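You operate a simulated robot arm through the tools that you are given. There is no shell and no other tool. Be economical: measure what you need, move in short steps, check, and stop when the job is done.

You are at the controls of a simulated robot arm. One attempt, no reset.

Task
Crimp the size 25 cable lug and lay it in the blue tray.
Fine: matching die, one stroke, hands out of the press throat, slide back out.

Only the result counts: the job must be done as asked and must still hold three seconds after the hand-in. Knocking over, shifting, dropping, spilling or breaking anything else fails it.

Robot
A 7-joint arm with a two-finger parallel gripper, fixed in place. Base frame: the origin is at the foot of the arm, x ahead of it, y to its left, z up; the work surface is at about z = 0. Lengths are in cm, angles in degrees, forces in N, time in s.
With the tool pointing down near the work surface it reaches from about 24 to 62 cm from the base axis. Its first joint turns from -66.0 to 66.0 degrees. Payload 2.6 kg.
The tool frame sits at the grasp point between the pads (the TCP): z along the fingers, y along the line on which they close. The tips reach 3 cm beyond it. The gripper opens to 9.4 cm. The fingers are 2.8 cm wide and 1 cm thick; the gripper's body (5 by 9.6 cm) begins 5.5 cm behind the TCP.
Orientation is that of the tool frame in the base frame, as [roll, pitch, yaw] about the fixed x, y, z axes, in that order (R = Rz(yaw) Ry(pitch) Rx(roll)). With the fingers straight down and closing along the base's y, the tool's x points along the base's -x, its y along +y and its z along -z.

Tools
- The arm moves only by the tool nudge_tool. Its argument "deltas" is a list that holds one entry, the list of rows, each a list of 7 numbers: the turn, a rotation vector about the tool's x, y, z in units of 120 degrees (1.0 is 120 degrees), then the shift along the tool's x, y, z in units of 300 mm (1.0 is 300 mm), then the closure in counts, from 0 (fully open) to 255 (shut). In form: [[[ax, ay, az, x, y, z, jaw], ...]]. A call has 1 to 8 rows; each row is the pose to reach, as a shift and turn from the pose commanded when the call began, along the tool's axes at that moment. A call with a number of a shift or a turn outside -1 to 1 is refused whole. Rows are played at 5 a second. More than 5 cm and 8.6 degrees between two rows, or a gripper value outside its range, and nothing of the call is played. Where a pose cannot be reached the arm comes as near as it can. A force on the tool above 40 N (or 10 N above the force at the start of the call, whichever is more), or a blocked arm, ends the call early, and 0.2 s more pass. The fingers move at their own pace (about 7.2 cm/s each) and stop on an object; they squeeze with about 26 N. The grip force told is the motor's: it shows also when the fingers shut on nothing. Time passes only in rows, and 0.2 s behind the last, so rows that repeat a pose let the fingers close. It gives the time, the measured TCP pose, the force on the tool (base axes), the opening and the grip force at its end, in the units of the frame above (readings bear some noise).
- Cameras (640 x 400 px; columns grow to the right, rows downward): "scene" is fixed at [3.86, 42.94, 57.96]; the picture's right is [-0.77, -0.64, 0.00], its down [-0.29, 0.35, -0.89] and it looks along [0.57, -0.69, -0.45] (base axes); focal length 274 px, centre (320, 200). "wrist" rides on the gripper at [7.6, 1.4, -10.2] in the tool frame; the picture's right is [-0.18, 0.98, 0.00], its down [-0.75, -0.14, -0.64] and it looks along [-0.63, -0.12, 0.77] (tool axes); focal length 243 px, centre (320, 200). There is no depth. A picture from a camera that has moved, and an enlarged one, comes with that camera's place and axes in the base frame and with its lens.
- grab_frame(camera): a new picture of that camera. It takes no simulated time.
- enlarge(camera, box): a new picture of the part [left, top, right, bottom] of that camera's present view, enlarged. It takes no simulated time.
- close_job(): hands the job in; it is judged then, once.

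Go step by step. Nothing tells you positions but the pictures and the camera data: compare them with the known pose of the tool, close in by small moves and look again before you grip or let go. The budget is 120 turns and 76 pictures, counting those below and the enlarged ones. Unless the task says otherwise, let go and move clear before handing in, and close with one line.

The tools are called after "Emit:" as a command line: name --argument value ..., lists and objects as JSON in quotes. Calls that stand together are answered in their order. nudge_tool: Moves the arm, as the interface text tells. Its arguments: {"type":"object","properties":{"deltas":{"type":"array","items":{"type":"array","items":{"type":"array","items":{"type":"number"}}}}},"required":["deltas"]} The other tools are called the same way: grab_frame (camera) takes a picture; enlarge (camera, box) takes an enlarged picture of a part of a camera's view; close_job () hands the job in.

At the start:

```text
time: 0.0
ee_pos: [34.21, -2.6, 44.0]
tool_rot: [-179.9, 0.0, -180.0]
contact_force: [-0.3, 0.4, 0.3]
gripper_width: 9.41
gripper_force: 0.1
```

scene: 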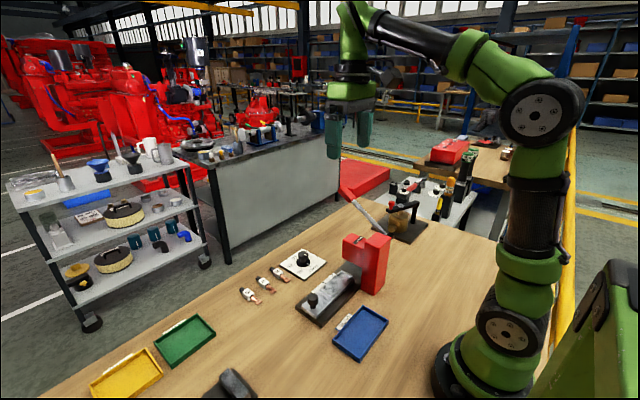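
wrist: 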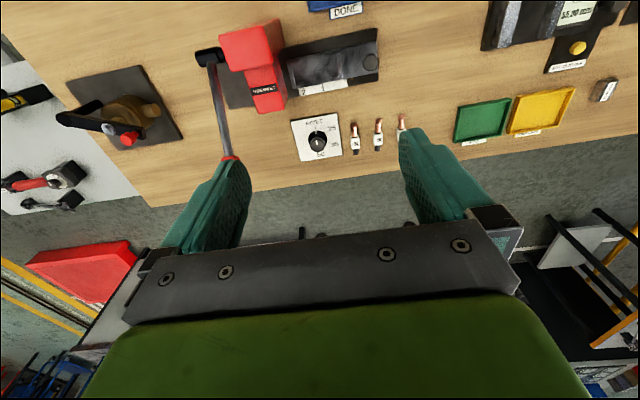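

I see a press (red) with a lever, a slide with a knob, a die selector dial, three lugs, and blue, green and yellow trays. I'll enlarge the key parts to read labels.

Emit:
enlarge --camera "scene" --box '[220, 220, 420, 345]'

Emit:
enlarge --camera "wrist" --box '[280, 80, 440, 180]'

Emit:
enlarge --camera "wrist" --box '[180, 0, 400, 137]'

```text
3.20 times, centred on (320, 282) of scene
camera zoom: at [3.86, 42.94, 57.96], right [-0.77, -0.64, 0.0], down [-0.29, 0.35, -0.89], along [0.57, -0.69, -0.45], focal length 878 px, centre (320, -64)
```

zoom: 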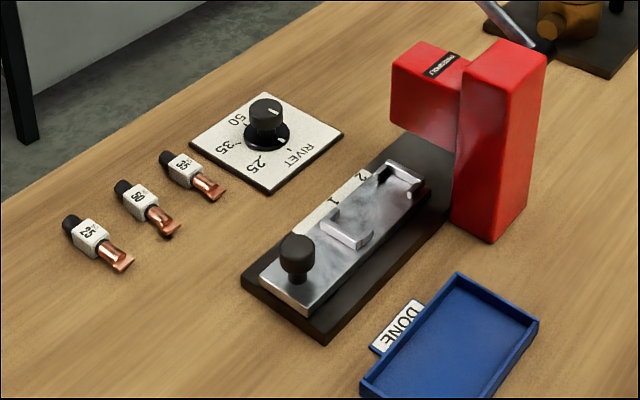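

```text
4.00 times, centred on (360, 130) of wrist
camera zoom: at [26.54, -1.08, 54.2], right [0.18, 0.98, 0.0], down [0.75, -0.14, 0.64], along [0.63, -0.12, -0.77], focal length 970 px, centre (160, 480)
```

zoom: 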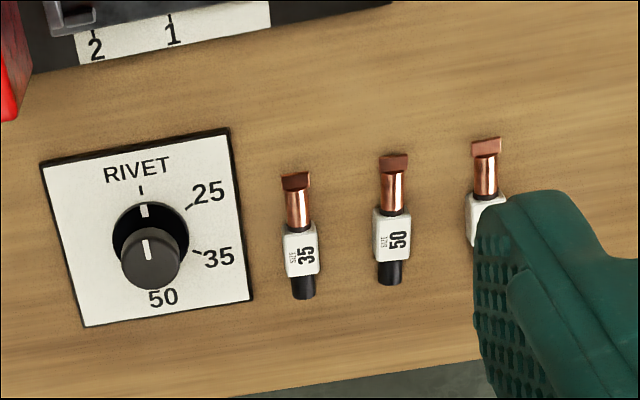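

```text
2.91 times, centred on (290, 68) of wrist
camera zoom: at [26.54, -1.08, 54.2], right [0.18, 0.98, 0.0], down [0.75, -0.14, 0.64], along [0.63, -0.12, -0.77], focal length 706 px, centre (407, 582)
```

zoom: 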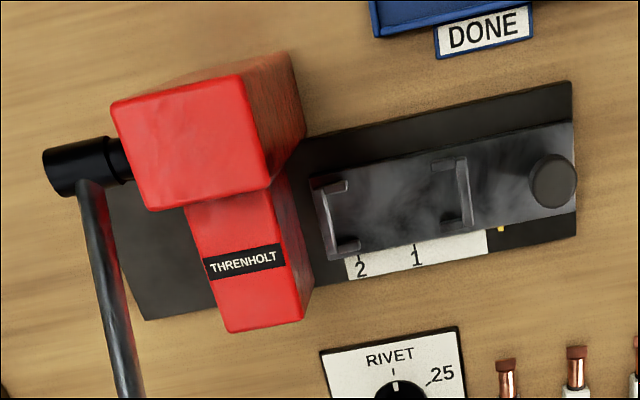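

The lugs are near x≈53 with size 25 at y≈12, the dial is near (53,-8), the slide knob near (37,6) and the blue tray near (25,1). I need a closer look at the lever and the rest of the press.

Emit:
enlarge --camera "scene" --box '[320, 160, 440, 270]'

Emit:
enlarge --camera "scene" --box '[290, 230, 400, 330]'

Emit:
enlarge --camera "wrist" --box '[180, 20, 300, 170]'

Emit:
enlarge --camera "wrist" --box '[440, 0, 640, 125]'

```text
3.64 times, centred on (380, 215) of scene
camera zoom: at [3.86, 42.94, 57.96], right [-0.77, -0.64, 0.0], down [-0.29, 0.35, -0.89], along [0.57, -0.69, -0.45], focal length 998 px, centre (102, 146)
```

zoom: 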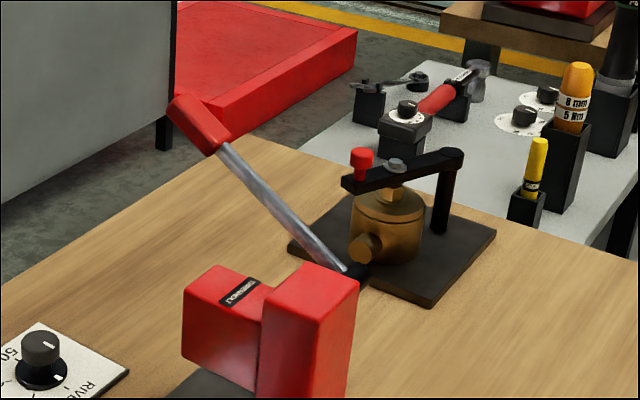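

```text
4.00 times, centred on (345, 280) of scene
camera zoom: at [3.86, 42.94, 57.96], right [-0.77, -0.64, 0.0], down [-0.29, 0.35, -0.89], along [0.57, -0.69, -0.45], focal length 1098 px, centre (220, -120)
```

zoom: 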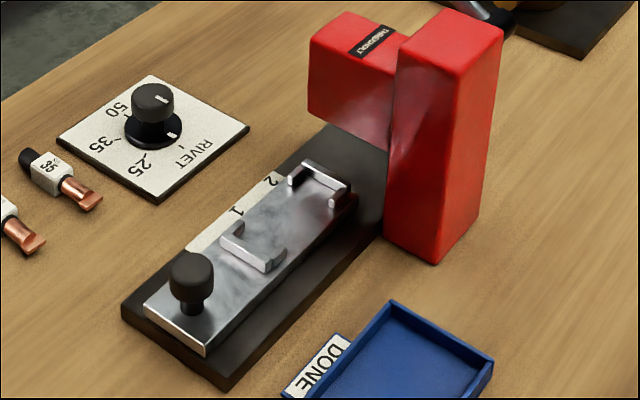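

```text
2.67 times, centred on (240, 95) of wrist
camera zoom: at [26.54, -1.08, 54.2], right [0.18, 0.98, 0.0], down [0.75, -0.14, 0.64], along [0.63, -0.12, -0.77], focal length 647 px, centre (533, 480)
```

zoom: 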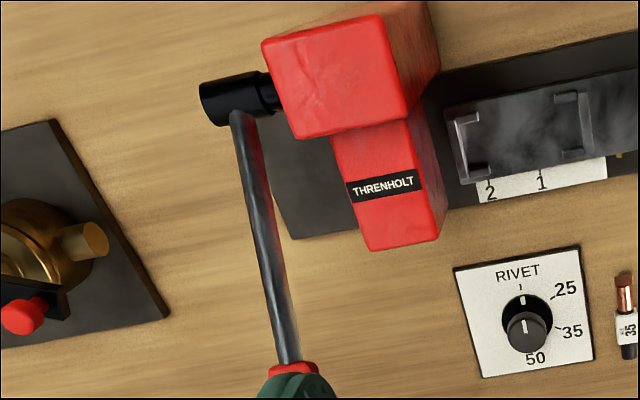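

```text
3.20 times, centred on (540, 62) of wrist
camera zoom: at [26.54, -1.08, 54.2], right [0.18, 0.98, 0.0], down [0.75, -0.14, 0.64], along [0.63, -0.12, -0.77], focal length 776 px, centre (-384, 640)
```

zoom: 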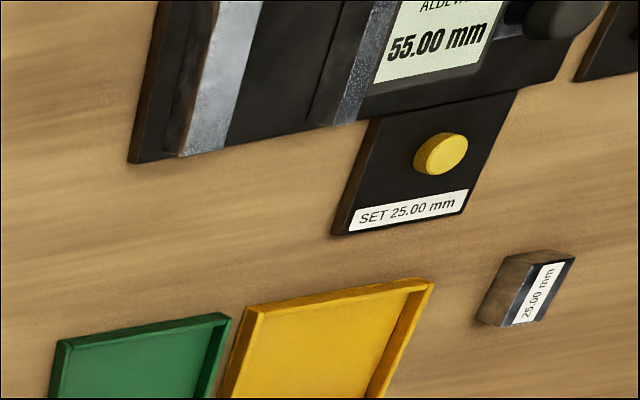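

The dial currently points at RIVET, and the slide carries two nests. I'll lower the wrist camera over the slide to see the nests clearly.

Emit:
nudge_tool --deltas '[[[0, 0, 0, 0.018, 0.055, 0.117, 0], [0, 0, 0, 0.037, 0.11, 0.233, 0], [0, 0, 0, 0.055, 0.165, 0.35, 0], [0, 0, 0, 0.073, 0.22, 0.467, 0], [0, 0, 0, 0.073, 0.22, 0.467, 0]]]'

Emit:
grab_frame --camera "wrist"

```text
time: 1.2
ee_pos: [32.13, 3.81, 29.85]
tool_rot: [180.0, 0.0, 179.9]
contact_force: [-0.8, 0.3, -0.6]
gripper_width: 9.42
gripper_force: 0.1
```

```text
66 pictures are left
camera wrist: at [24.38, 5.38, 39.94], right [0.18, 0.98, 0.0], down [0.75, -0.14, 0.64], along [0.63, -0.12, -0.77], focal length 243 px, centre (320, 200)
```

wrist: 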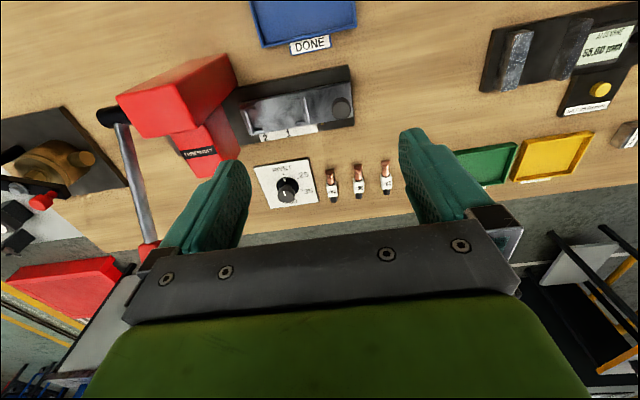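

Emit:
enlarge --camera "wrist" --box '[220, 50, 380, 150]'

Emit:
enlarge --camera "wrist" --box '[250, 140, 410, 240]'

Emit:
enlarge --camera "wrist" --box '[90, 30, 270, 260]'

```text
4.00 times, centred on (300, 100) of wrist
camera zoom: at [24.38, 5.38, 39.94], right [0.18, 0.98, 0.0], down [0.75, -0.14, 0.64], along [0.63, -0.12, -0.77], focal length 970 px, centre (400, 600)
```

zoom: 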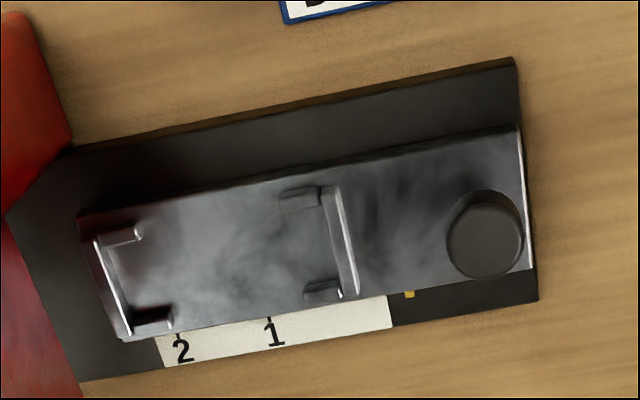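

```text
4.00 times, centred on (330, 190) of wrist
camera zoom: at [24.38, 5.38, 39.94], right [0.18, 0.98, 0.0], down [0.75, -0.14, 0.64], along [0.63, -0.12, -0.77], focal length 970 px, centre (280, 240)
```

zoom: 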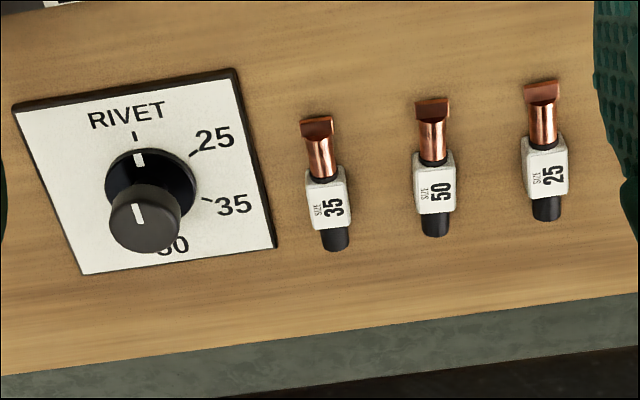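

```text
1.74 times, centred on (180, 145) of wrist
camera zoom: at [24.38, 5.38, 39.94], right [0.18, 0.98, 0.0], down [0.75, -0.14, 0.64], along [0.63, -0.12, -0.77], focal length 422 px, centre (564, 296)
```

zoom: 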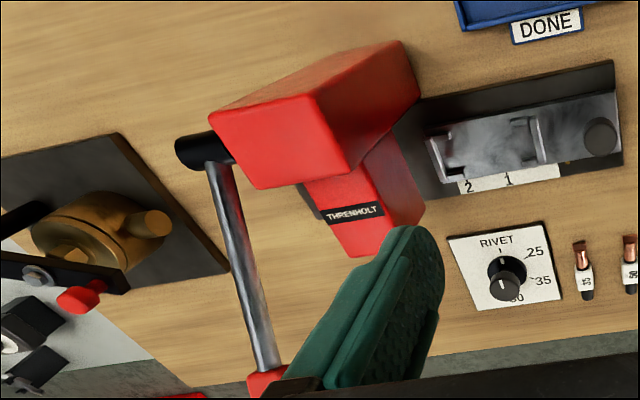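

The slide has an axial nest between two U brackets with a yellow pointer for marks 1 and 2. The dial reads RIVET, with 25 about 60° clockwise, and its knob is near (51.7,-6.4), top z≈3. I'll move above the dial first.

Emit:
nudge_tool --deltas '[[[0, 0, 0, -0.13, -0.068, 0, 40], [0, 0, 0, -0.26, -0.136, 0, 92], [0, 0, 0, -0.39, -0.204, 0, 92], [0, 0, 0, -0.52, -0.272, 0, 92], [0, 0, 0, -0.653, -0.34, 0, 92], [0, 0, 0, -0.653, -0.34, 0.16, 92], [0, 0, 0, -0.653, -0.34, 0.32, 92], [0, 0, 0, -0.653, -0.34, 0.47, 92]]]'

Emit:
grab_frame --camera "wrist"

Emit:
enlarge --camera "scene" --box '[220, 170, 380, 300]'

```text
time: 3.0
ee_pos: [51.47, -6.09, 15.96]
tool_rot: [180.0, 0.2, 180.0]
contact_force: [-0.5, 0.1, 0.0]
gripper_width: 6.0
gripper_force: 0.1
```

```text
62 pictures are left
camera wrist: at [43.84, -4.64, 26.07], right [0.18, 0.98, 0.0], down [0.75, -0.14, 0.64], along [0.63, -0.12, -0.77], focal length 243 px, centre (320, 200)
```

wrist: 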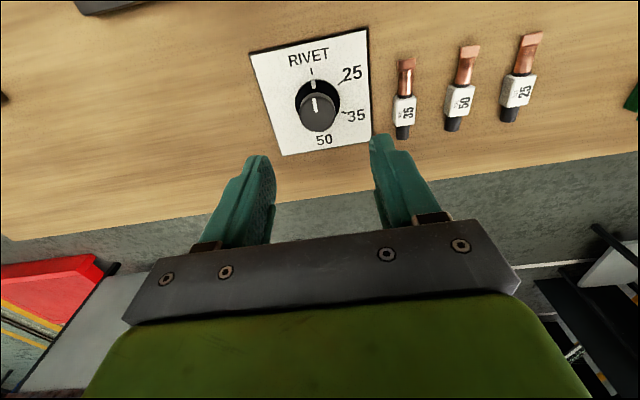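

```text
3.08 times, centred on (300, 235) of scene
camera zoom: at [3.86, 42.94, 57.96], right [-0.77, -0.64, 0.0], down [-0.29, 0.35, -0.89], along [0.57, -0.69, -0.45], focal length 844 px, centre (382, 92)
```

zoom: 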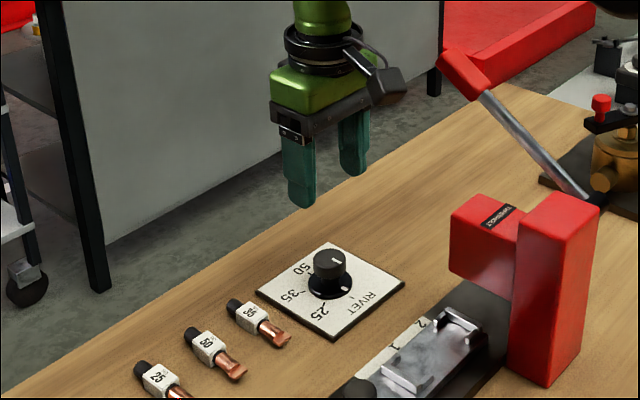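

The knob is at about (51.7,-6.4), almost under the tool. I'll descend so the tips straddle it and check.

Emit:
nudge_tool --deltas '[[[0, 0, 0, -0.008, -0.01, 0.13, 92], [0, 0, 0, -0.008, -0.01, 0.26, 92], [0, 0, 0, -0.008, -0.01, 0.38, 92], [0, 0, 0, -0.008, -0.01, 0.38, 92]]]'

Emit:
grab_frame --camera "wrist"

Emit:
enlarge --camera "scene" --box '[240, 200, 360, 290]'

```text
time: 4.0
ee_pos: [51.86, -6.62, 4.6]
tool_rot: [-180.0, 0.0, -179.9]
contact_force: [-0.2, 0.6, 0.7]
gripper_width: 5.99
gripper_force: 0.0
```

```text
60 pictures are left
camera wrist: at [44.34, -5.14, 14.77], right [0.18, 0.98, 0.0], down [0.75, -0.14, 0.64], along [0.63, -0.12, -0.77], focal length 243 px, centre (320, 200)
```

wrist: 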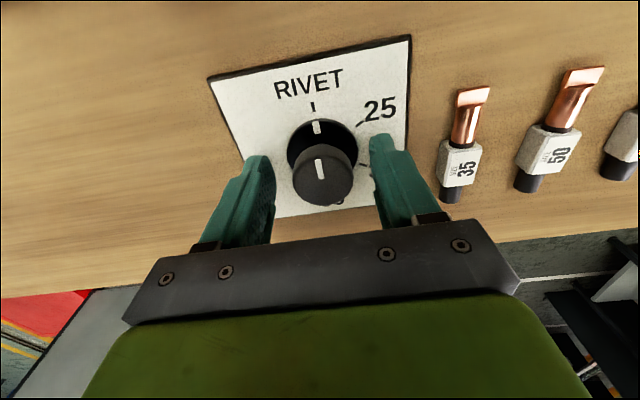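

```text
4.44 times, centred on (300, 245) of scene
camera zoom: at [3.86, 42.94, 57.96], right [-0.77, -0.64, 0.0], down [-0.29, 0.35, -0.89], along [0.57, -0.69, -0.45], focal length 1220 px, centre (409, 0)
```

zoom: 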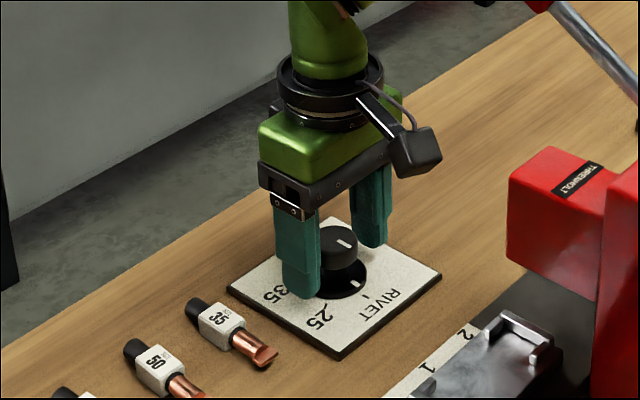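

The knob is centred between the fingers. I'll close on it.

Emit:
nudge_tool --deltas '[[[0, 0, 0, 0, 0, 0, 140], [0, 0, 0, 0, 0, 0, 200], [0, 0, 0, 0, 0, 0, 255], [0, 0, 0, 0, 0, 0, 255]]]'

```text
time: 5.0
ee_pos: [51.96, -6.61, 4.62]
tool_rot: [179.9, 0.0, 180.0]
contact_force: [0.5, 9.3, -2.7]
gripper_width: 3.37
gripper_force: 44.5
```

Gripped (3.37 cm). I'll turn 60° clockwise seen from above, which is positive about the tool z.

Emit:
nudge_tool --deltas '[[[0, 0, 0.0625, 0, 0.005, 0, 255], [0, 0, 0.125, 0, 0.005, 0, 255], [0, 0, 0.1875, 0, 0.005, 0, 255], [0, 0, 0.25, 0, 0.005, 0, 255], [0, 0, 0.3125, 0, 0.005, 0, 255], [0, 0, 0.375, 0, 0.005, 0, 255], [0, 0, 0.4375, 0, 0.005, 0, 255], [0, 0, 0.5, 0, 0.005, 0, 255]]]'

Emit:
grab_frame --camera "wrist"

Emit:
enlarge --camera "scene" --box '[240, 200, 360, 290]'

```text
time: 6.8
ee_pos: [51.95, -6.5, 4.74]
tool_rot: [179.8, 0.3, 120.0]
contact_force: [32.1, -4.4, -10.1]
gripper_width: 3.36
gripper_force: 45.0
```

```text
58 pictures are left
camera wrist: at [49.34, 0.99, 14.75], right [0.94, 0.33, 0.01], down [0.25, -0.72, 0.65], along [0.22, -0.61, -0.76], focal length 243 px, centre (320, 200)
```

wrist: 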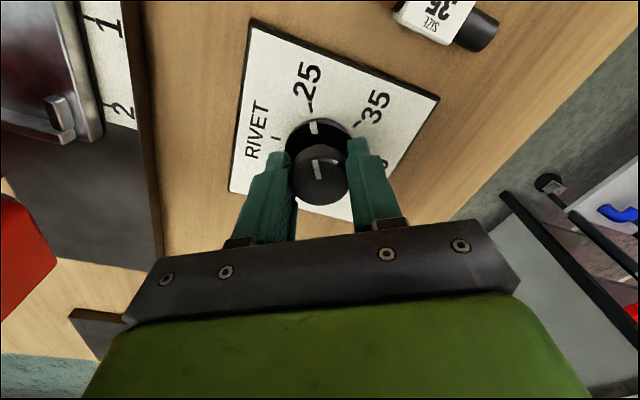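

```text
4.44 times, centred on (300, 245) of scene
camera zoom: at [3.86, 42.94, 57.96], right [-0.77, -0.64, 0.0], down [-0.29, 0.35, -0.89], along [0.57, -0.69, -0.45], focal length 1220 px, centre (409, 0)
```

zoom: 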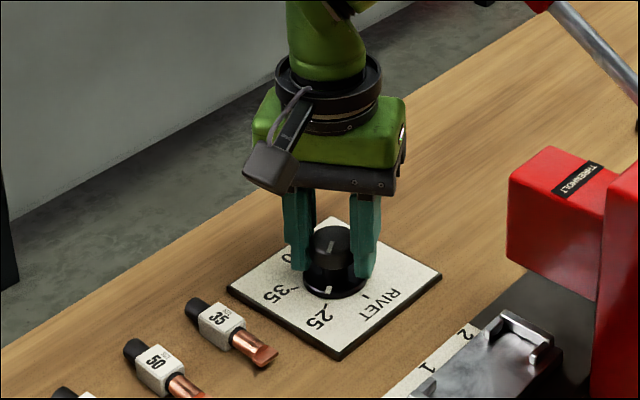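

The skirt line points to 25. I'll open and look closer before leaving.

Emit:
nudge_tool --deltas '[[[0, 0, 0, 0, 0, 0, 180], [0, 0, 0, 0, 0, 0, 92], [0, 0, 0, 0, 0, 0, 92], [0, 0, 0, 0, 0, -0.1, 92], [0, 0, 0, 0, 0, -0.2, 92], [0, 0, 0, 0, 0, -0.33, 92], [0, 0, 0, 0, 0, -0.33, 92]]]'

Emit:
grab_frame --camera "wrist"

Emit:
enlarge --camera "wrist" --box '[230, 30, 390, 130]'

```text
time: 8.4
ee_pos: [51.75, -6.48, 14.39]
tool_rot: [-180.0, 0.0, 120.0]
contact_force: [-0.5, -0.6, -0.3]
gripper_width: 6.05
gripper_force: 0.1
```

```text
56 pictures are left
camera wrist: at [49.18, 0.85, 24.6], right [0.94, 0.33, 0.0], down [0.25, -0.72, 0.64], along [0.21, -0.61, -0.77], focal length 243 px, centre (320, 200)
```

wrist: 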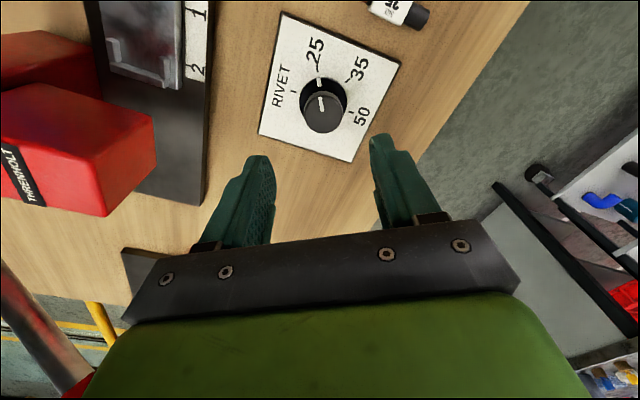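

```text
4.00 times, centred on (310, 80) of wrist
camera zoom: at [49.18, 0.85, 24.6], right [0.94, 0.33, 0.0], down [0.25, -0.72, 0.64], along [0.21, -0.61, -0.77], focal length 970 px, centre (360, 680)
```

zoom: 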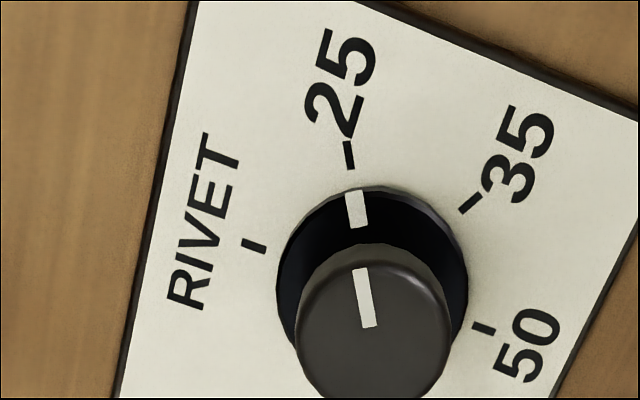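

The dial is set to 25. Next I'll go above the size 25 lug (about (53.5,12.8)), turning the tool back to its original yaw.

Emit:
nudge_tool --deltas '[[[0, 0, -0.0625, 0.066, 0.0465, 0, 92], [0, 0, -0.125, 0.132, 0.093, 0, 92], [0, 0, -0.1875, 0.198, 0.1395, 0, 92], [0, 0, -0.25, 0.264, 0.186, 0, 92], [0, 0, -0.3125, 0.33, 0.2325, 0, 92], [0, 0, -0.375, 0.396, 0.279, 0, 92], [0, 0, -0.4375, 0.462, 0.3255, 0, 92], [0, 0, -0.5, 0.528, 0.372, 0, 92]]]'

Emit:
grab_frame --camera "wrist"

Emit:
enlarge --camera "wrist" --box '[240, 30, 400, 130]'

Emit:
enlarge --camera "scene" --box '[230, 240, 310, 310]'

```text
time: 10.2
ee_pos: [53.53, 12.99, 14.51]
tool_rot: [179.9, 0.0, -179.9]
contact_force: [-0.3, -0.5, 0.3]
gripper_width: 6.01
gripper_force: 0.1
```

```text
54 pictures are left
camera wrist: at [45.92, 14.41, 24.6], right [0.18, 0.98, 0.0], down [0.75, -0.14, 0.64], along [0.63, -0.12, -0.77], focal length 243 px, centre (320, 200)
```

wrist: 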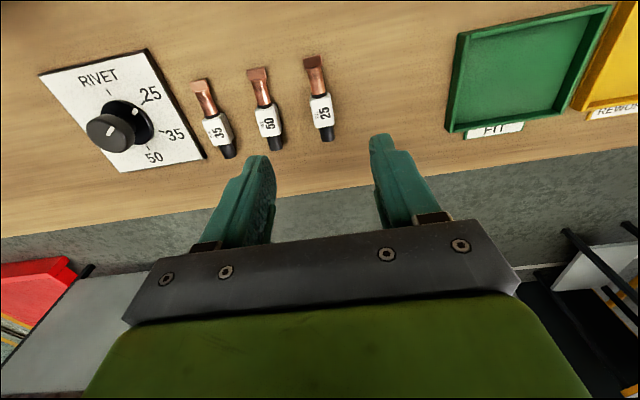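

```text
4.00 times, centred on (320, 80) of wrist
camera zoom: at [45.92, 14.41, 24.6], right [0.18, 0.98, 0.0], down [0.75, -0.14, 0.64], along [0.63, -0.12, -0.77], focal length 970 px, centre (320, 680)
```

zoom: 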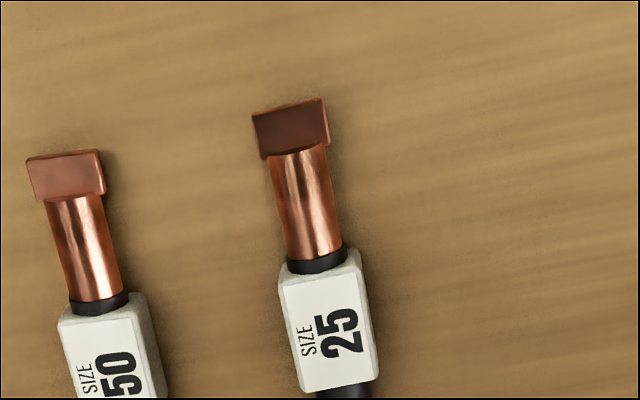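

```text
5.71 times, centred on (270, 275) of scene
camera zoom: at [3.86, 42.94, 57.96], right [-0.77, -0.64, 0.0], down [-0.29, 0.35, -0.89], along [0.57, -0.69, -0.45], focal length 1568 px, centre (606, -229)
```

zoom: 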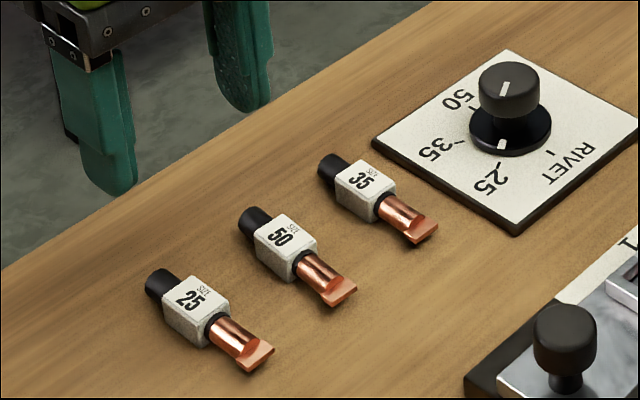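

The size 25 lug lies along x: palm tip at x≈49.4, barrel 50.4–52.6, white block 52.8–55.5, y≈13.05. I'll narrow the gap to 4 cm to clear lug 50 and come down over the white block.

Emit:
nudge_tool --deltas '[[[0, 0, 0, -0.021, 0.002, 0.1, 146], [0, 0, 0, -0.021, 0.002, 0.2, 146], [0, 0, 0, -0.021, 0.002, 0.28, 146], [0, 0, 0, -0.021, 0.002, 0.28, 146]]]'

Emit:
enlarge --camera "wrist" --box '[220, 80, 420, 260]'

Emit:
enlarge --camera "scene" --box '[220, 230, 320, 310]'

```text
time: 11.2
ee_pos: [54.22, 13.02, 5.88]
tool_rot: [179.9, 0.0, 180.0]
contact_force: [0.7, -0.7, 1.1]
gripper_width: 3.99
gripper_force: 0.1
```

```text
2.22 times, centred on (320, 170) of wrist
camera zoom: at [46.64, 14.56, 16.14], right [0.18, 0.98, 0.0], down [0.75, -0.14, 0.64], along [0.63, -0.12, -0.77], focal length 539 px, centre (320, 267)
```

zoom: 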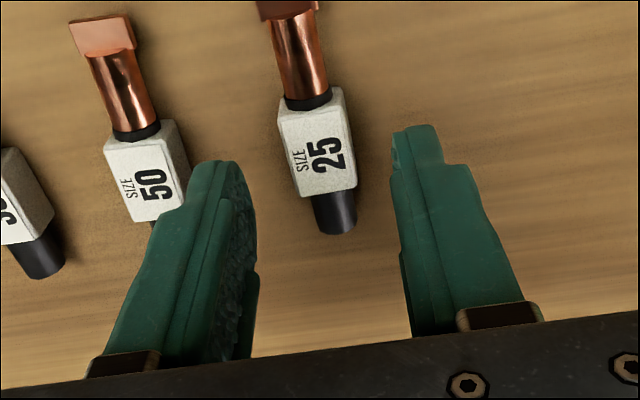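

```text
5.00 times, centred on (270, 270) of scene
camera zoom: at [3.86, 42.94, 57.96], right [-0.77, -0.64, 0.0], down [-0.29, 0.35, -0.89], along [0.57, -0.69, -0.45], focal length 1372 px, centre (570, -150)
```

zoom: 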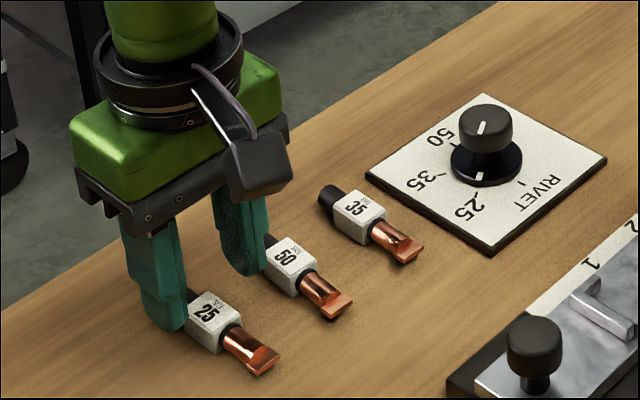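

Alignment is good; I'll descend the last 2.4 cm and close on the block.

Emit:
nudge_tool --deltas '[[[0, 0, 0, 0.006, 0.002, 0.04, 146], [0, 0, 0, 0.006, 0.002, 0.08, 146], [0, 0, 0, 0.006, 0.002, 0.08, 146], [0, 0, 0, 0.006, 0.002, 0.08, 190], [0, 0, 0, 0.006, 0.002, 0.08, 230], [0, 0, 0, 0.006, 0.002, 0.08, 255], [0, 0, 0, 0.006, 0.002, 0.08, 255]]]'

Emit:
enlarge --camera "wrist" --box '[220, 80, 420, 260]'

```text
time: 12.8
ee_pos: [53.99, 13.07, 3.55]
tool_rot: [-180.0, 0.0, -179.9]
contact_force: [-0.2, -0.9, 0.7]
gripper_width: 1.93
gripper_force: 26.7
```

```text
2.22 times, centred on (320, 170) of wrist
camera zoom: at [46.43, 14.62, 13.74], right [0.18, 0.98, 0.0], down [0.75, -0.14, 0.64], along [0.63, -0.12, -0.77], focal length 539 px, centre (320, 267)
```

zoom: 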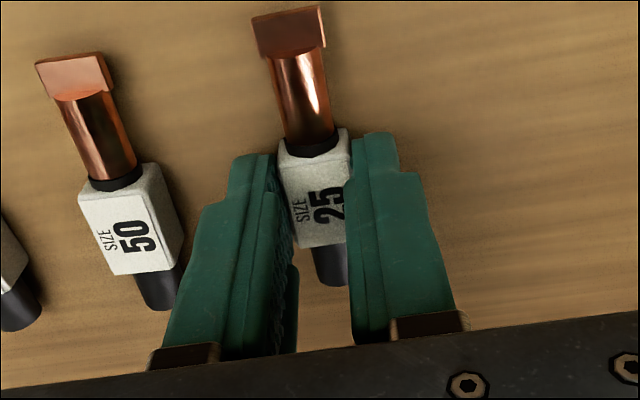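

The lug is held (1.93 cm). I'll lift it straight up and start turning it by 90° (toward yaw 90, so the camera stays clear of the press head).

Emit:
nudge_tool --deltas '[[[0, 0, 0, 0, 0, -0.1, 255], [0, 0, 0, 0, 0, -0.2, 255], [0, 0, 0.05, 0, 0, -0.33, 255], [0, 0, 0.12, 0, 0, -0.33, 255], [0, 0, 0.19, 0, 0, -0.33, 255], [0, 0, 0.26, 0, 0, -0.33, 255], [0, 0, 0.33, 0, 0, -0.33, 255], [0, 0, 0.4, 0, 0, -0.33, 255]]]'

```text
time: 14.6
ee_pos: [53.91, 13.15, 13.56]
tool_rot: [-179.9, 0.1, 131.8]
contact_force: [0.6, 0.8, -0.9]
gripper_width: 1.91
gripper_force: 25.7
```

Continue the turn to yaw 90 while moving over toward the nest at safe height.

Emit:
nudge_tool --deltas '[[[0, 0, 0.0583, 0.0078, -0.118, 0, 255], [0, 0, 0.1167, 0.0157, -0.236, 0, 255], [0, 0, 0.175, 0.0235, -0.354, 0, 255], [0, 0, 0.2333, 0.031, -0.471, 0, 255], [0, 0, 0.2917, 0.039, -0.589, 0, 255], [0, 0, 0.35, 0.047, -0.707, 0, 255], [0, 0, 0.35, 0.047, -0.707, 0, 255]]]'

Emit:
grab_frame --camera "wrist"

Emit:
enlarge --camera "scene" --box '[290, 210, 410, 300]'

```text
time: 16.2
ee_pos: [37.0, -0.13, 13.48]
tool_rot: [-180.0, 0.0, 89.9]
contact_force: [-0.3, -0.1, -0.3]
gripper_width: 1.92
gripper_force: 26.0
```

```text
48 pictures are left
camera wrist: at [38.46, 7.53, 23.58], right [0.98, -0.19, 0.0], down [-0.14, -0.75, 0.64], along [-0.12, -0.63, -0.77], focal length 243 px, centre (320, 200)
```

wrist: 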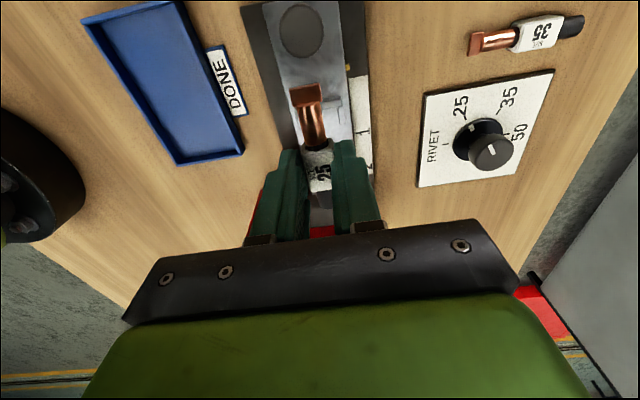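

```text
4.44 times, centred on (350, 255) of scene
camera zoom: at [3.86, 42.94, 57.96], right [-0.77, -0.64, 0.0], down [-0.29, 0.35, -0.89], along [0.57, -0.69, -0.45], focal length 1220 px, centre (187, -44)
```

zoom: 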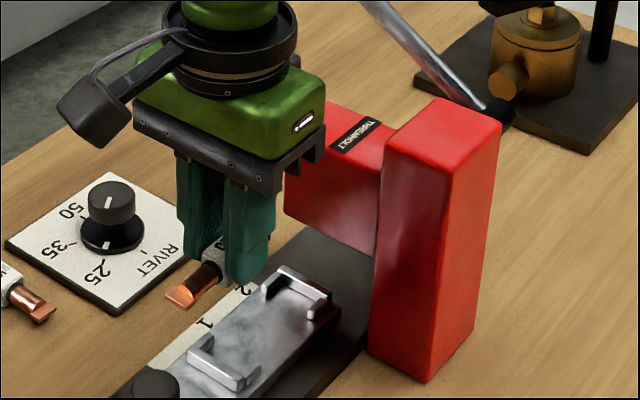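

The lug hangs correctly with its palm toward +y. I'll enlarge the wrist view to fix the nest's coordinates.

Emit:
enlarge --camera "wrist" --box '[230, 0, 410, 115]'

Emit:
enlarge --camera "wrist" --box '[240, 75, 400, 240]'

```text
3.48 times, centred on (320, 58) of wrist
camera zoom: at [38.46, 7.53, 23.58], right [0.98, -0.19, 0.0], down [-0.14, -0.75, 0.64], along [-0.12, -0.63, -0.77], focal length 844 px, centre (320, 696)
```

zoom: 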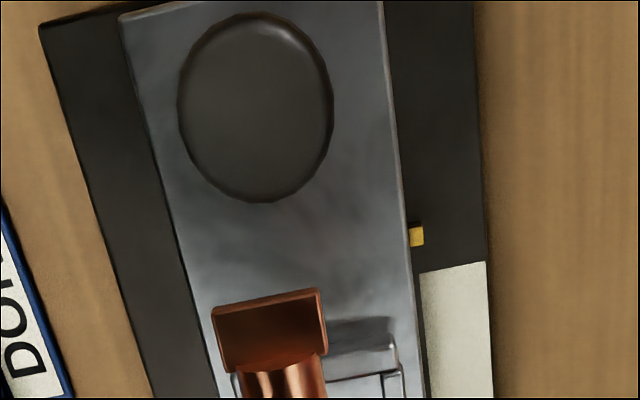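

```text
2.42 times, centred on (320, 158) of wrist
camera zoom: at [38.46, 7.53, 23.58], right [0.98, -0.19, 0.0], down [-0.14, -0.75, 0.64], along [-0.12, -0.63, -0.77], focal length 588 px, centre (320, 303)
```

zoom: 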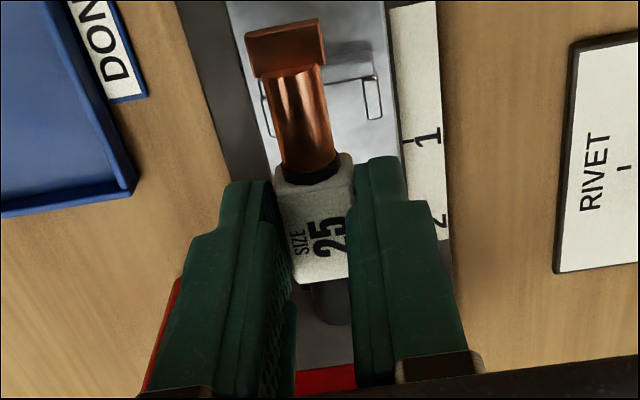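

The nest's inner span is about y −7.8…0.55, x centre ≈37.05, bracket tops z≈3.8. The lug centre sits ~0.7 cm on the palm side of the TCP, so I aim the TCP at y≈−4.35 and go part of the way down.

Emit:
nudge_tool --deltas '[[[0, 0, 0, -0.141, 0.002, 0, 255], [0, 0, 0, -0.141, 0.002, 0.08, 255], [0, 0, 0, -0.141, 0.002, 0.15, 255], [0, 0, 0, -0.141, 0.002, 0.15, 255]]]'

Emit:
enlarge --camera "wrist" --box '[220, 0, 420, 240]'

Emit:
enlarge --camera "scene" --box '[290, 210, 410, 310]'

```text
time: 17.2
ee_pos: [37.35, -4.36, 9.13]
tool_rot: [-179.9, 0.0, 89.9]
contact_force: [0.3, 0.0, -1.1]
gripper_width: 1.9
gripper_force: 25.9
```

```text
1.67 times, centred on (320, 120) of wrist
camera zoom: at [38.72, 3.31, 19.17], right [0.98, -0.18, 0.0], down [-0.14, -0.75, 0.64], along [-0.12, -0.63, -0.77], focal length 404 px, centre (320, 333)
```

zoom: 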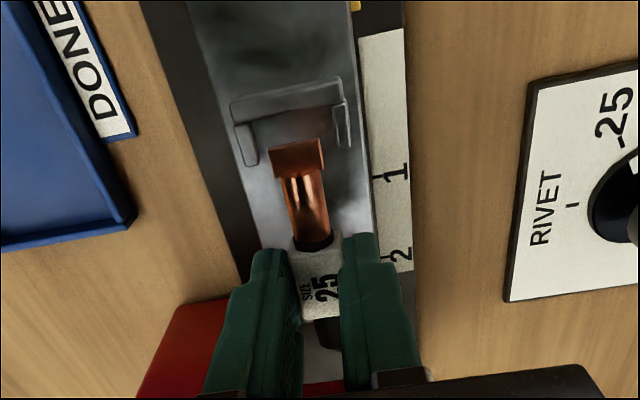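

```text
4.00 times, centred on (350, 260) of scene
camera zoom: at [3.86, 42.94, 57.96], right [-0.77, -0.64, 0.0], down [-0.29, 0.35, -0.89], along [0.57, -0.69, -0.45], focal length 1098 px, centre (200, -40)
```

zoom: 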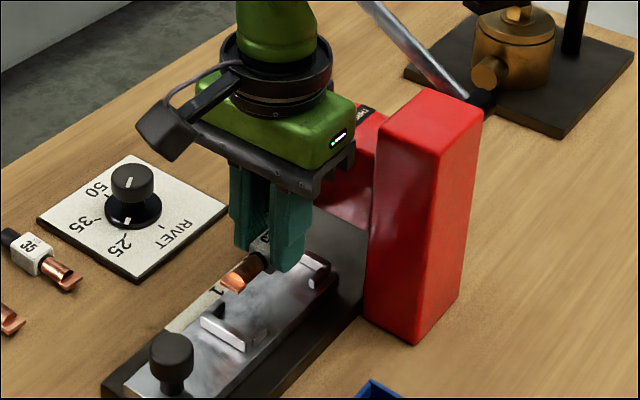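

Palm tip clearance to the near bracket is ~0.3 cm. I'll shift 0.3 cm toward −x to centre, and descend to just above the slide.

Emit:
nudge_tool --deltas '[[[0, 0, 0, 0, -0.009, 0.035, 255], [0, 0, 0, 0, -0.009, 0.07, 255], [0, 0, 0, 0, -0.009, 0.07, 255]]]'

Emit:
enlarge --camera "wrist" --box '[240, 0, 400, 240]'

Emit:
enlarge --camera "scene" --box '[320, 240, 400, 300]'

```text
time: 18.0
ee_pos: [36.88, -4.32, 6.84]
tool_rot: [-180.0, 0.0, 90.0]
contact_force: [-0.4, -0.5, -1.1]
gripper_width: 1.9
gripper_force: 25.9
```

```text
1.67 times, centred on (320, 120) of wrist
camera zoom: at [38.49, 3.44, 17.03], right [0.98, -0.18, 0.0], down [-0.14, -0.75, 0.64], along [-0.12, -0.63, -0.77], focal length 404 px, centre (320, 333)
```

zoom: 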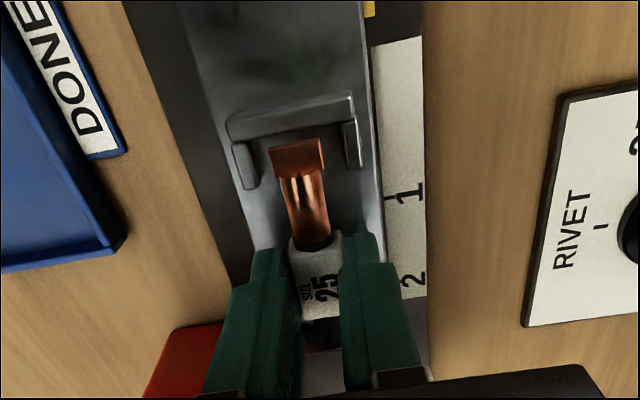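

```text
6.67 times, centred on (360, 270) of scene
camera zoom: at [3.86, 42.94, 57.96], right [-0.77, -0.64, 0.0], down [-0.29, 0.35, -0.89], along [0.57, -0.69, -0.45], focal length 1829 px, centre (53, -267)
```

zoom: 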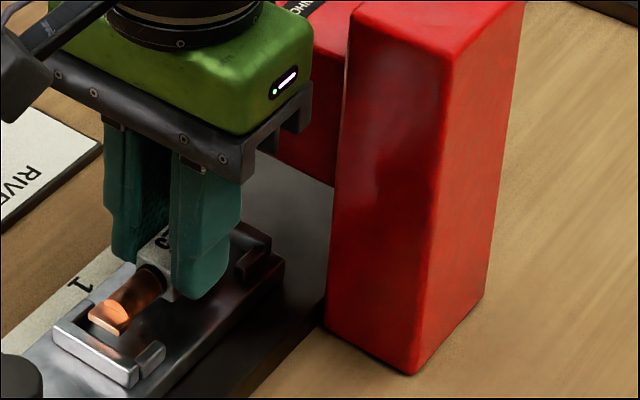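

The lug is above the nest and centred. I'll creep down while watching the force.

Emit:
nudge_tool --deltas '[[[0, 0, 0, 0, 0.002, 0.008, 255], [0, 0, 0, 0, 0.002, 0.016, 255], [0, 0, 0, 0, 0.002, 0.016, 255]]]'

Emit:
enlarge --camera "scene" --box '[320, 240, 400, 300]'

```text
time: 18.8
ee_pos: [37.08, -4.35, 6.5]
tool_rot: [180.0, -0.1, 90.0]
contact_force: [-0.3, 0.4, -0.8]
gripper_width: 1.93
gripper_force: 25.7
```

```text
6.67 times, centred on (360, 270) of scene
camera zoom: at [3.86, 42.94, 57.96], right [-0.77, -0.64, 0.0], down [-0.29, 0.35, -0.89], along [0.57, -0.69, -0.45], focal length 1829 px, centre (53, -267)
```

zoom: 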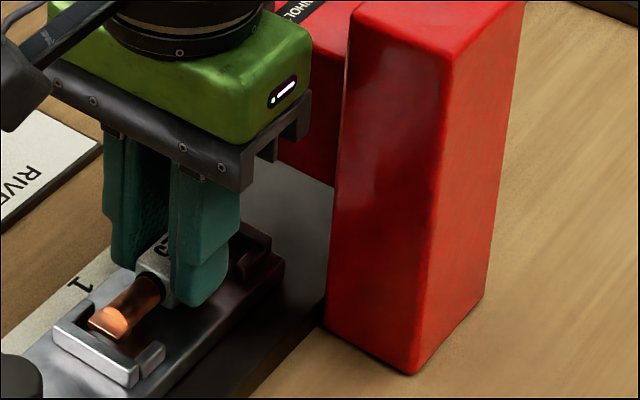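

Emit:
nudge_tool --deltas '[[[0, 0, 0, 0, 0, 0.007, 255], [0, 0, 0, 0, 0, 0.014, 255], [0, 0, 0, 0, 0, 0.021, 255], [0, 0, 0, 0, 0, 0.021, 255]]]'

Emit:
enlarge --camera "scene" --box '[320, 240, 400, 300]'

```text
time: 19.8
ee_pos: [37.21, -4.35, 5.89]
tool_rot: [179.8, 0.1, 90.0]
contact_force: [-5.9, -1.1, 24.0]
gripper_width: 1.94
gripper_force: 26.2
```

```text
6.67 times, centred on (360, 270) of scene
camera zoom: at [3.85, 42.95, 57.96], right [-0.77, -0.64, 0.0], down [-0.29, 0.35, -0.89], along [0.57, -0.69, -0.45], focal length 1829 px, centre (53, -267)
```

zoom: 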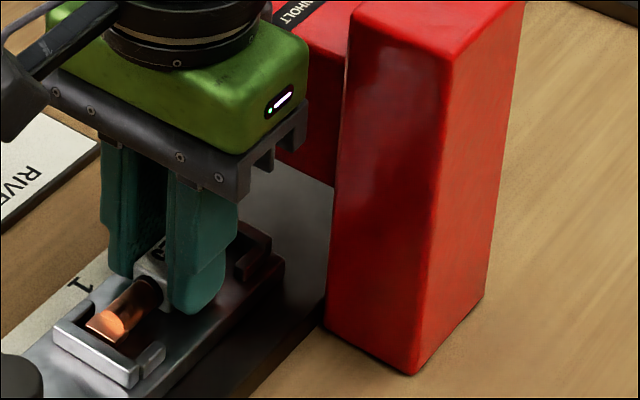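

The lug rests on the slide. I'll relax slightly, open, and rise.

Emit:
nudge_tool --deltas '[[[0, 0, 0, 0, 0, -0.006, 255], [0, 0, 0, 0, 0, -0.006, 220], [0, 0, 0, 0, 0, -0.006, 170], [0, 0, 0, 0, 0, -0.006, 146], [0, 0, 0, 0, 0, -0.006, 146], [0, 0, 0, 0, 0, -0.1, 146], [0, 0, 0, 0, 0, -0.22, 146], [0, 0, 0, 0, 0, -0.3, 146]]]'

Emit:
enlarge --camera "wrist" --box '[220, 0, 420, 180]'

Emit:
enlarge --camera "scene" --box '[300, 230, 400, 310]'

```text
time: 21.6
ee_pos: [37.19, -4.52, 14.84]
tool_rot: [-179.9, 0.0, 90.0]
contact_force: [0.5, -0.5, 0.3]
gripper_width: 4.01
gripper_force: 0.1
```

```text
2.22 times, centred on (320, 90) of wrist
camera zoom: at [38.67, 3.24, 24.95], right [0.98, -0.18, 0.0], down [-0.14, -0.75, 0.64], along [-0.12, -0.63, -0.77], focal length 539 px, centre (320, 444)
```

zoom: 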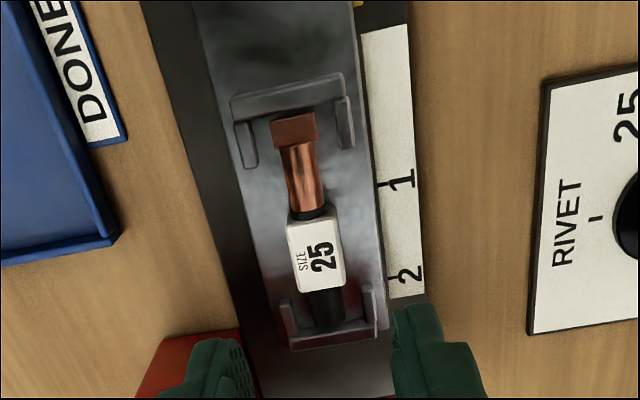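

```text
5.00 times, centred on (350, 270) of scene
camera zoom: at [3.86, 42.94, 57.96], right [-0.77, -0.64, 0.0], down [-0.29, 0.35, -0.89], along [0.57, -0.69, -0.45], focal length 1372 px, centre (170, -150)
```

zoom: 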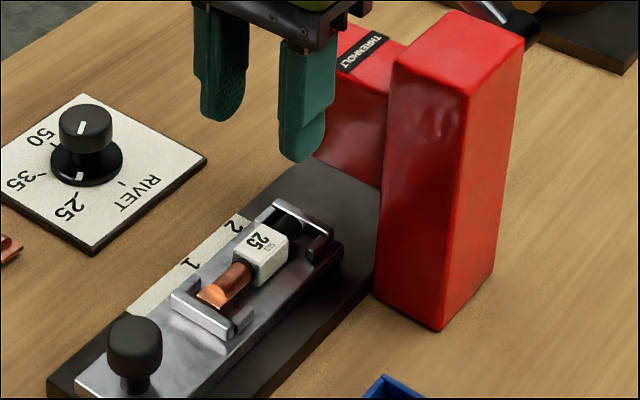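

The lug is seated in the nest. Its barrel is at y≈−1.9, so moving the slide to mark 2 (≈9.8 cm) puts the barrel under the head centre (y≈−11.6), while mark 1 would put the cable there. Next I'll go over the slide knob at about (37,5.95), top z≈5.7.

Emit:
nudge_tool --deltas '[[[0, 0, 0, 0.116, -0.002, 0, 92], [0, 0, 0, 0.232, -0.003, 0, 92], [0, 0, 0, 0.348, -0.004, 0, 92], [0, 0, 0, 0.348, -0.004, 0.1, 92], [0, 0, 0, 0.348, -0.004, 0.18, 92], [0, 0, 0, 0.348, -0.004, 0.18, 92]]]'

Emit:
grab_frame --camera "wrist"

Emit:
enlarge --camera "scene" --box '[280, 230, 400, 320]'

```text
time: 23.0
ee_pos: [36.74, 6.05, 9.43]
tool_rot: [180.0, 0.0, 89.9]
contact_force: [-0.2, 1.1, -0.9]
gripper_width: 6.01
gripper_force: 0.0
```

```text
36 pictures are left
camera wrist: at [38.24, 13.78, 19.62], right [0.98, -0.18, 0.0], down [-0.14, -0.75, 0.64], along [-0.12, -0.63, -0.77], focal length 243 px, centre (320, 200)
```

wrist: 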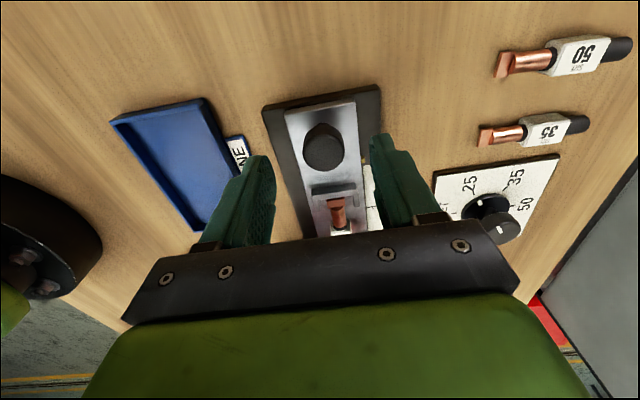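

```text
4.44 times, centred on (340, 275) of scene
camera zoom: at [3.86, 42.94, 57.96], right [-0.77, -0.64, 0.0], down [-0.29, 0.35, -0.89], along [0.57, -0.69, -0.45], focal length 1220 px, centre (231, -133)
```

zoom: 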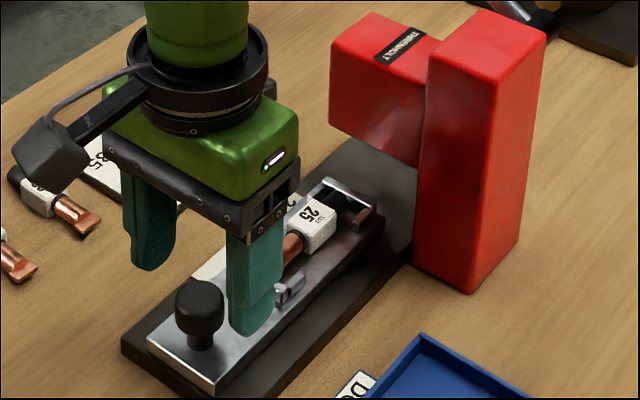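

The knob is at about (37.0,6.2); I'll make a small correction, descend to z≈6.6 and grip it.

Emit:
nudge_tool --deltas '[[[0, 0, 0, 0.004, 0.006, 0.05, 92], [0, 0, 0, 0.004, 0.006, 0.094, 92], [0, 0, 0, 0.004, 0.006, 0.094, 92], [0, 0, 0, 0.004, 0.006, 0.094, 140], [0, 0, 0, 0.004, 0.006, 0.094, 200], [0, 0, 0, 0.004, 0.006, 0.094, 255], [0, 0, 0, 0.004, 0.006, 0.094, 255]]]'

Emit:
enlarge --camera "scene" --box '[280, 230, 400, 320]'

```text
time: 24.6
ee_pos: [37.04, 6.31, 6.5]
tool_rot: [-179.7, -0.1, 89.9]
contact_force: [-18.5, -0.7, 6.4]
gripper_width: 2.73
gripper_force: 45.2
```

```text
4.44 times, centred on (340, 275) of scene
camera zoom: at [3.85, 42.94, 57.96], right [-0.77, -0.64, 0.0], down [-0.29, 0.35, -0.89], along [0.57, -0.69, -0.45], focal length 1220 px, centre (231, -133)
```

zoom: 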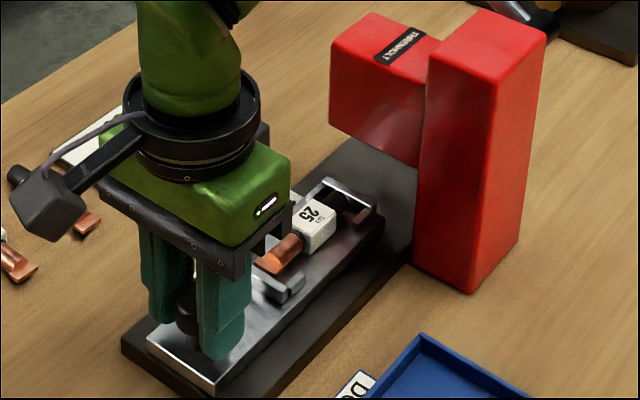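

The knob is gripped. I'll relieve the side load and push the slide in 4 cm as a test.

Emit:
nudge_tool --deltas '[[[0, 0, 0, 0, -0.006, 0, 255], [0, 0, 0, -0.033, -0.006, 0, 255], [0, 0, 0, -0.066, -0.006, 0, 255], [0, 0, 0, -0.1, -0.006, 0, 255], [0, 0, 0, -0.133, -0.006, 0, 255], [0, 0, 0, -0.133, -0.006, 0, 255]]]'

Emit:
enlarge --camera "wrist" --box '[240, 80, 440, 240]'

```text
time: 26.0
ee_pos: [37.09, 2.2, 6.57]
tool_rot: [179.8, 0.0, 89.9]
contact_force: [11.2, 0.9, -22.9]
gripper_width: 2.74
gripper_force: 45.1
```

```text
2.50 times, centred on (340, 160) of wrist
camera zoom: at [38.43, 9.97, 16.7], right [0.98, -0.18, 0.0], down [-0.14, -0.75, 0.64], along [-0.12, -0.63, -0.77], focal length 606 px, centre (270, 300)
```

zoom: 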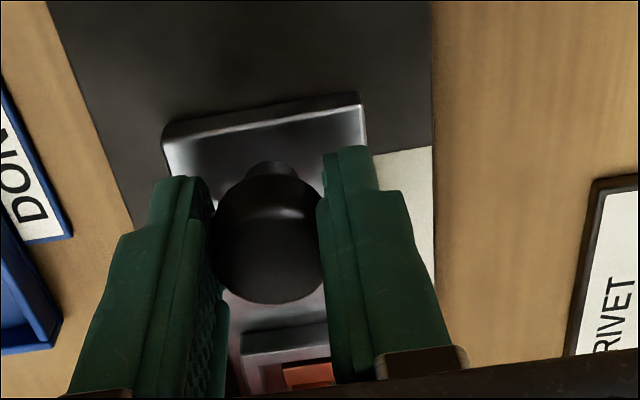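

The slide moves freely with the knob. I'll push 4.6 cm more and then check the pointer against mark 2.

Emit:
nudge_tool --deltas '[[[0, 0, 0, 0, 0.003, 0.005, 255], [0, 0, 0, -0.033, 0.003, 0.005, 255], [0, 0, 0, -0.066, 0.003, 0.005, 255], [0, 0, 0, -0.1, 0.003, 0.005, 255], [0, 0, 0, -0.133, 0.003, 0.005, 255], [0, 0, 0, -0.153, 0.003, 0.005, 255], [0, 0, 0, -0.153, 0.003, 0.005, 255]]]'

Emit:
enlarge --camera "scene" --box '[290, 210, 410, 300]'

Emit:
enlarge --camera "wrist" --box '[240, 80, 440, 240]'

```text
time: 27.1
ee_pos: [36.93, -1.39, 6.53]
tool_rot: [-179.8, -0.2, 89.7]
contact_force: [-2.5, 0.2, 3.1]
gripper_width: 2.73
gripper_force: 44.9
stopped in row 5: the force on the tool passed its limit (the readings are from after the stop); the commanded pose is now the measured one
```

```text
4.44 times, centred on (350, 255) of scene
camera zoom: at [3.86, 42.94, 57.96], right [-0.77, -0.64, 0.0], down [-0.29, 0.35, -0.89], along [0.57, -0.69, -0.45], focal length 1220 px, centre (187, -44)
```

zoom: 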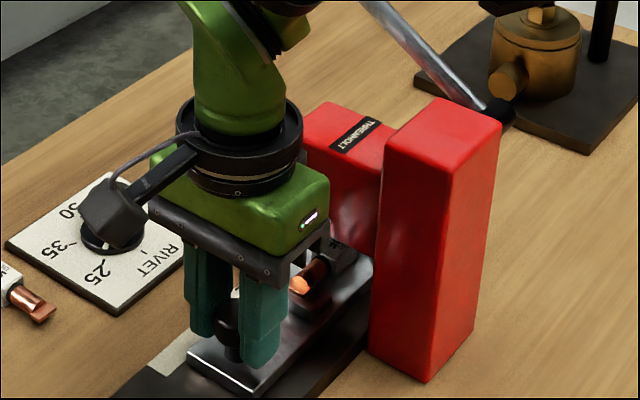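

```text
2.50 times, centred on (340, 160) of wrist
camera zoom: at [38.53, 6.4, 16.7], right [0.98, -0.19, 0.0], down [-0.14, -0.75, 0.64], along [-0.12, -0.63, -0.77], focal length 606 px, centre (270, 300)
```

zoom: 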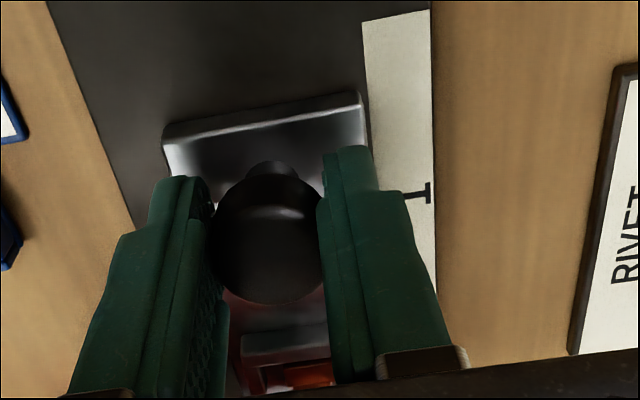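

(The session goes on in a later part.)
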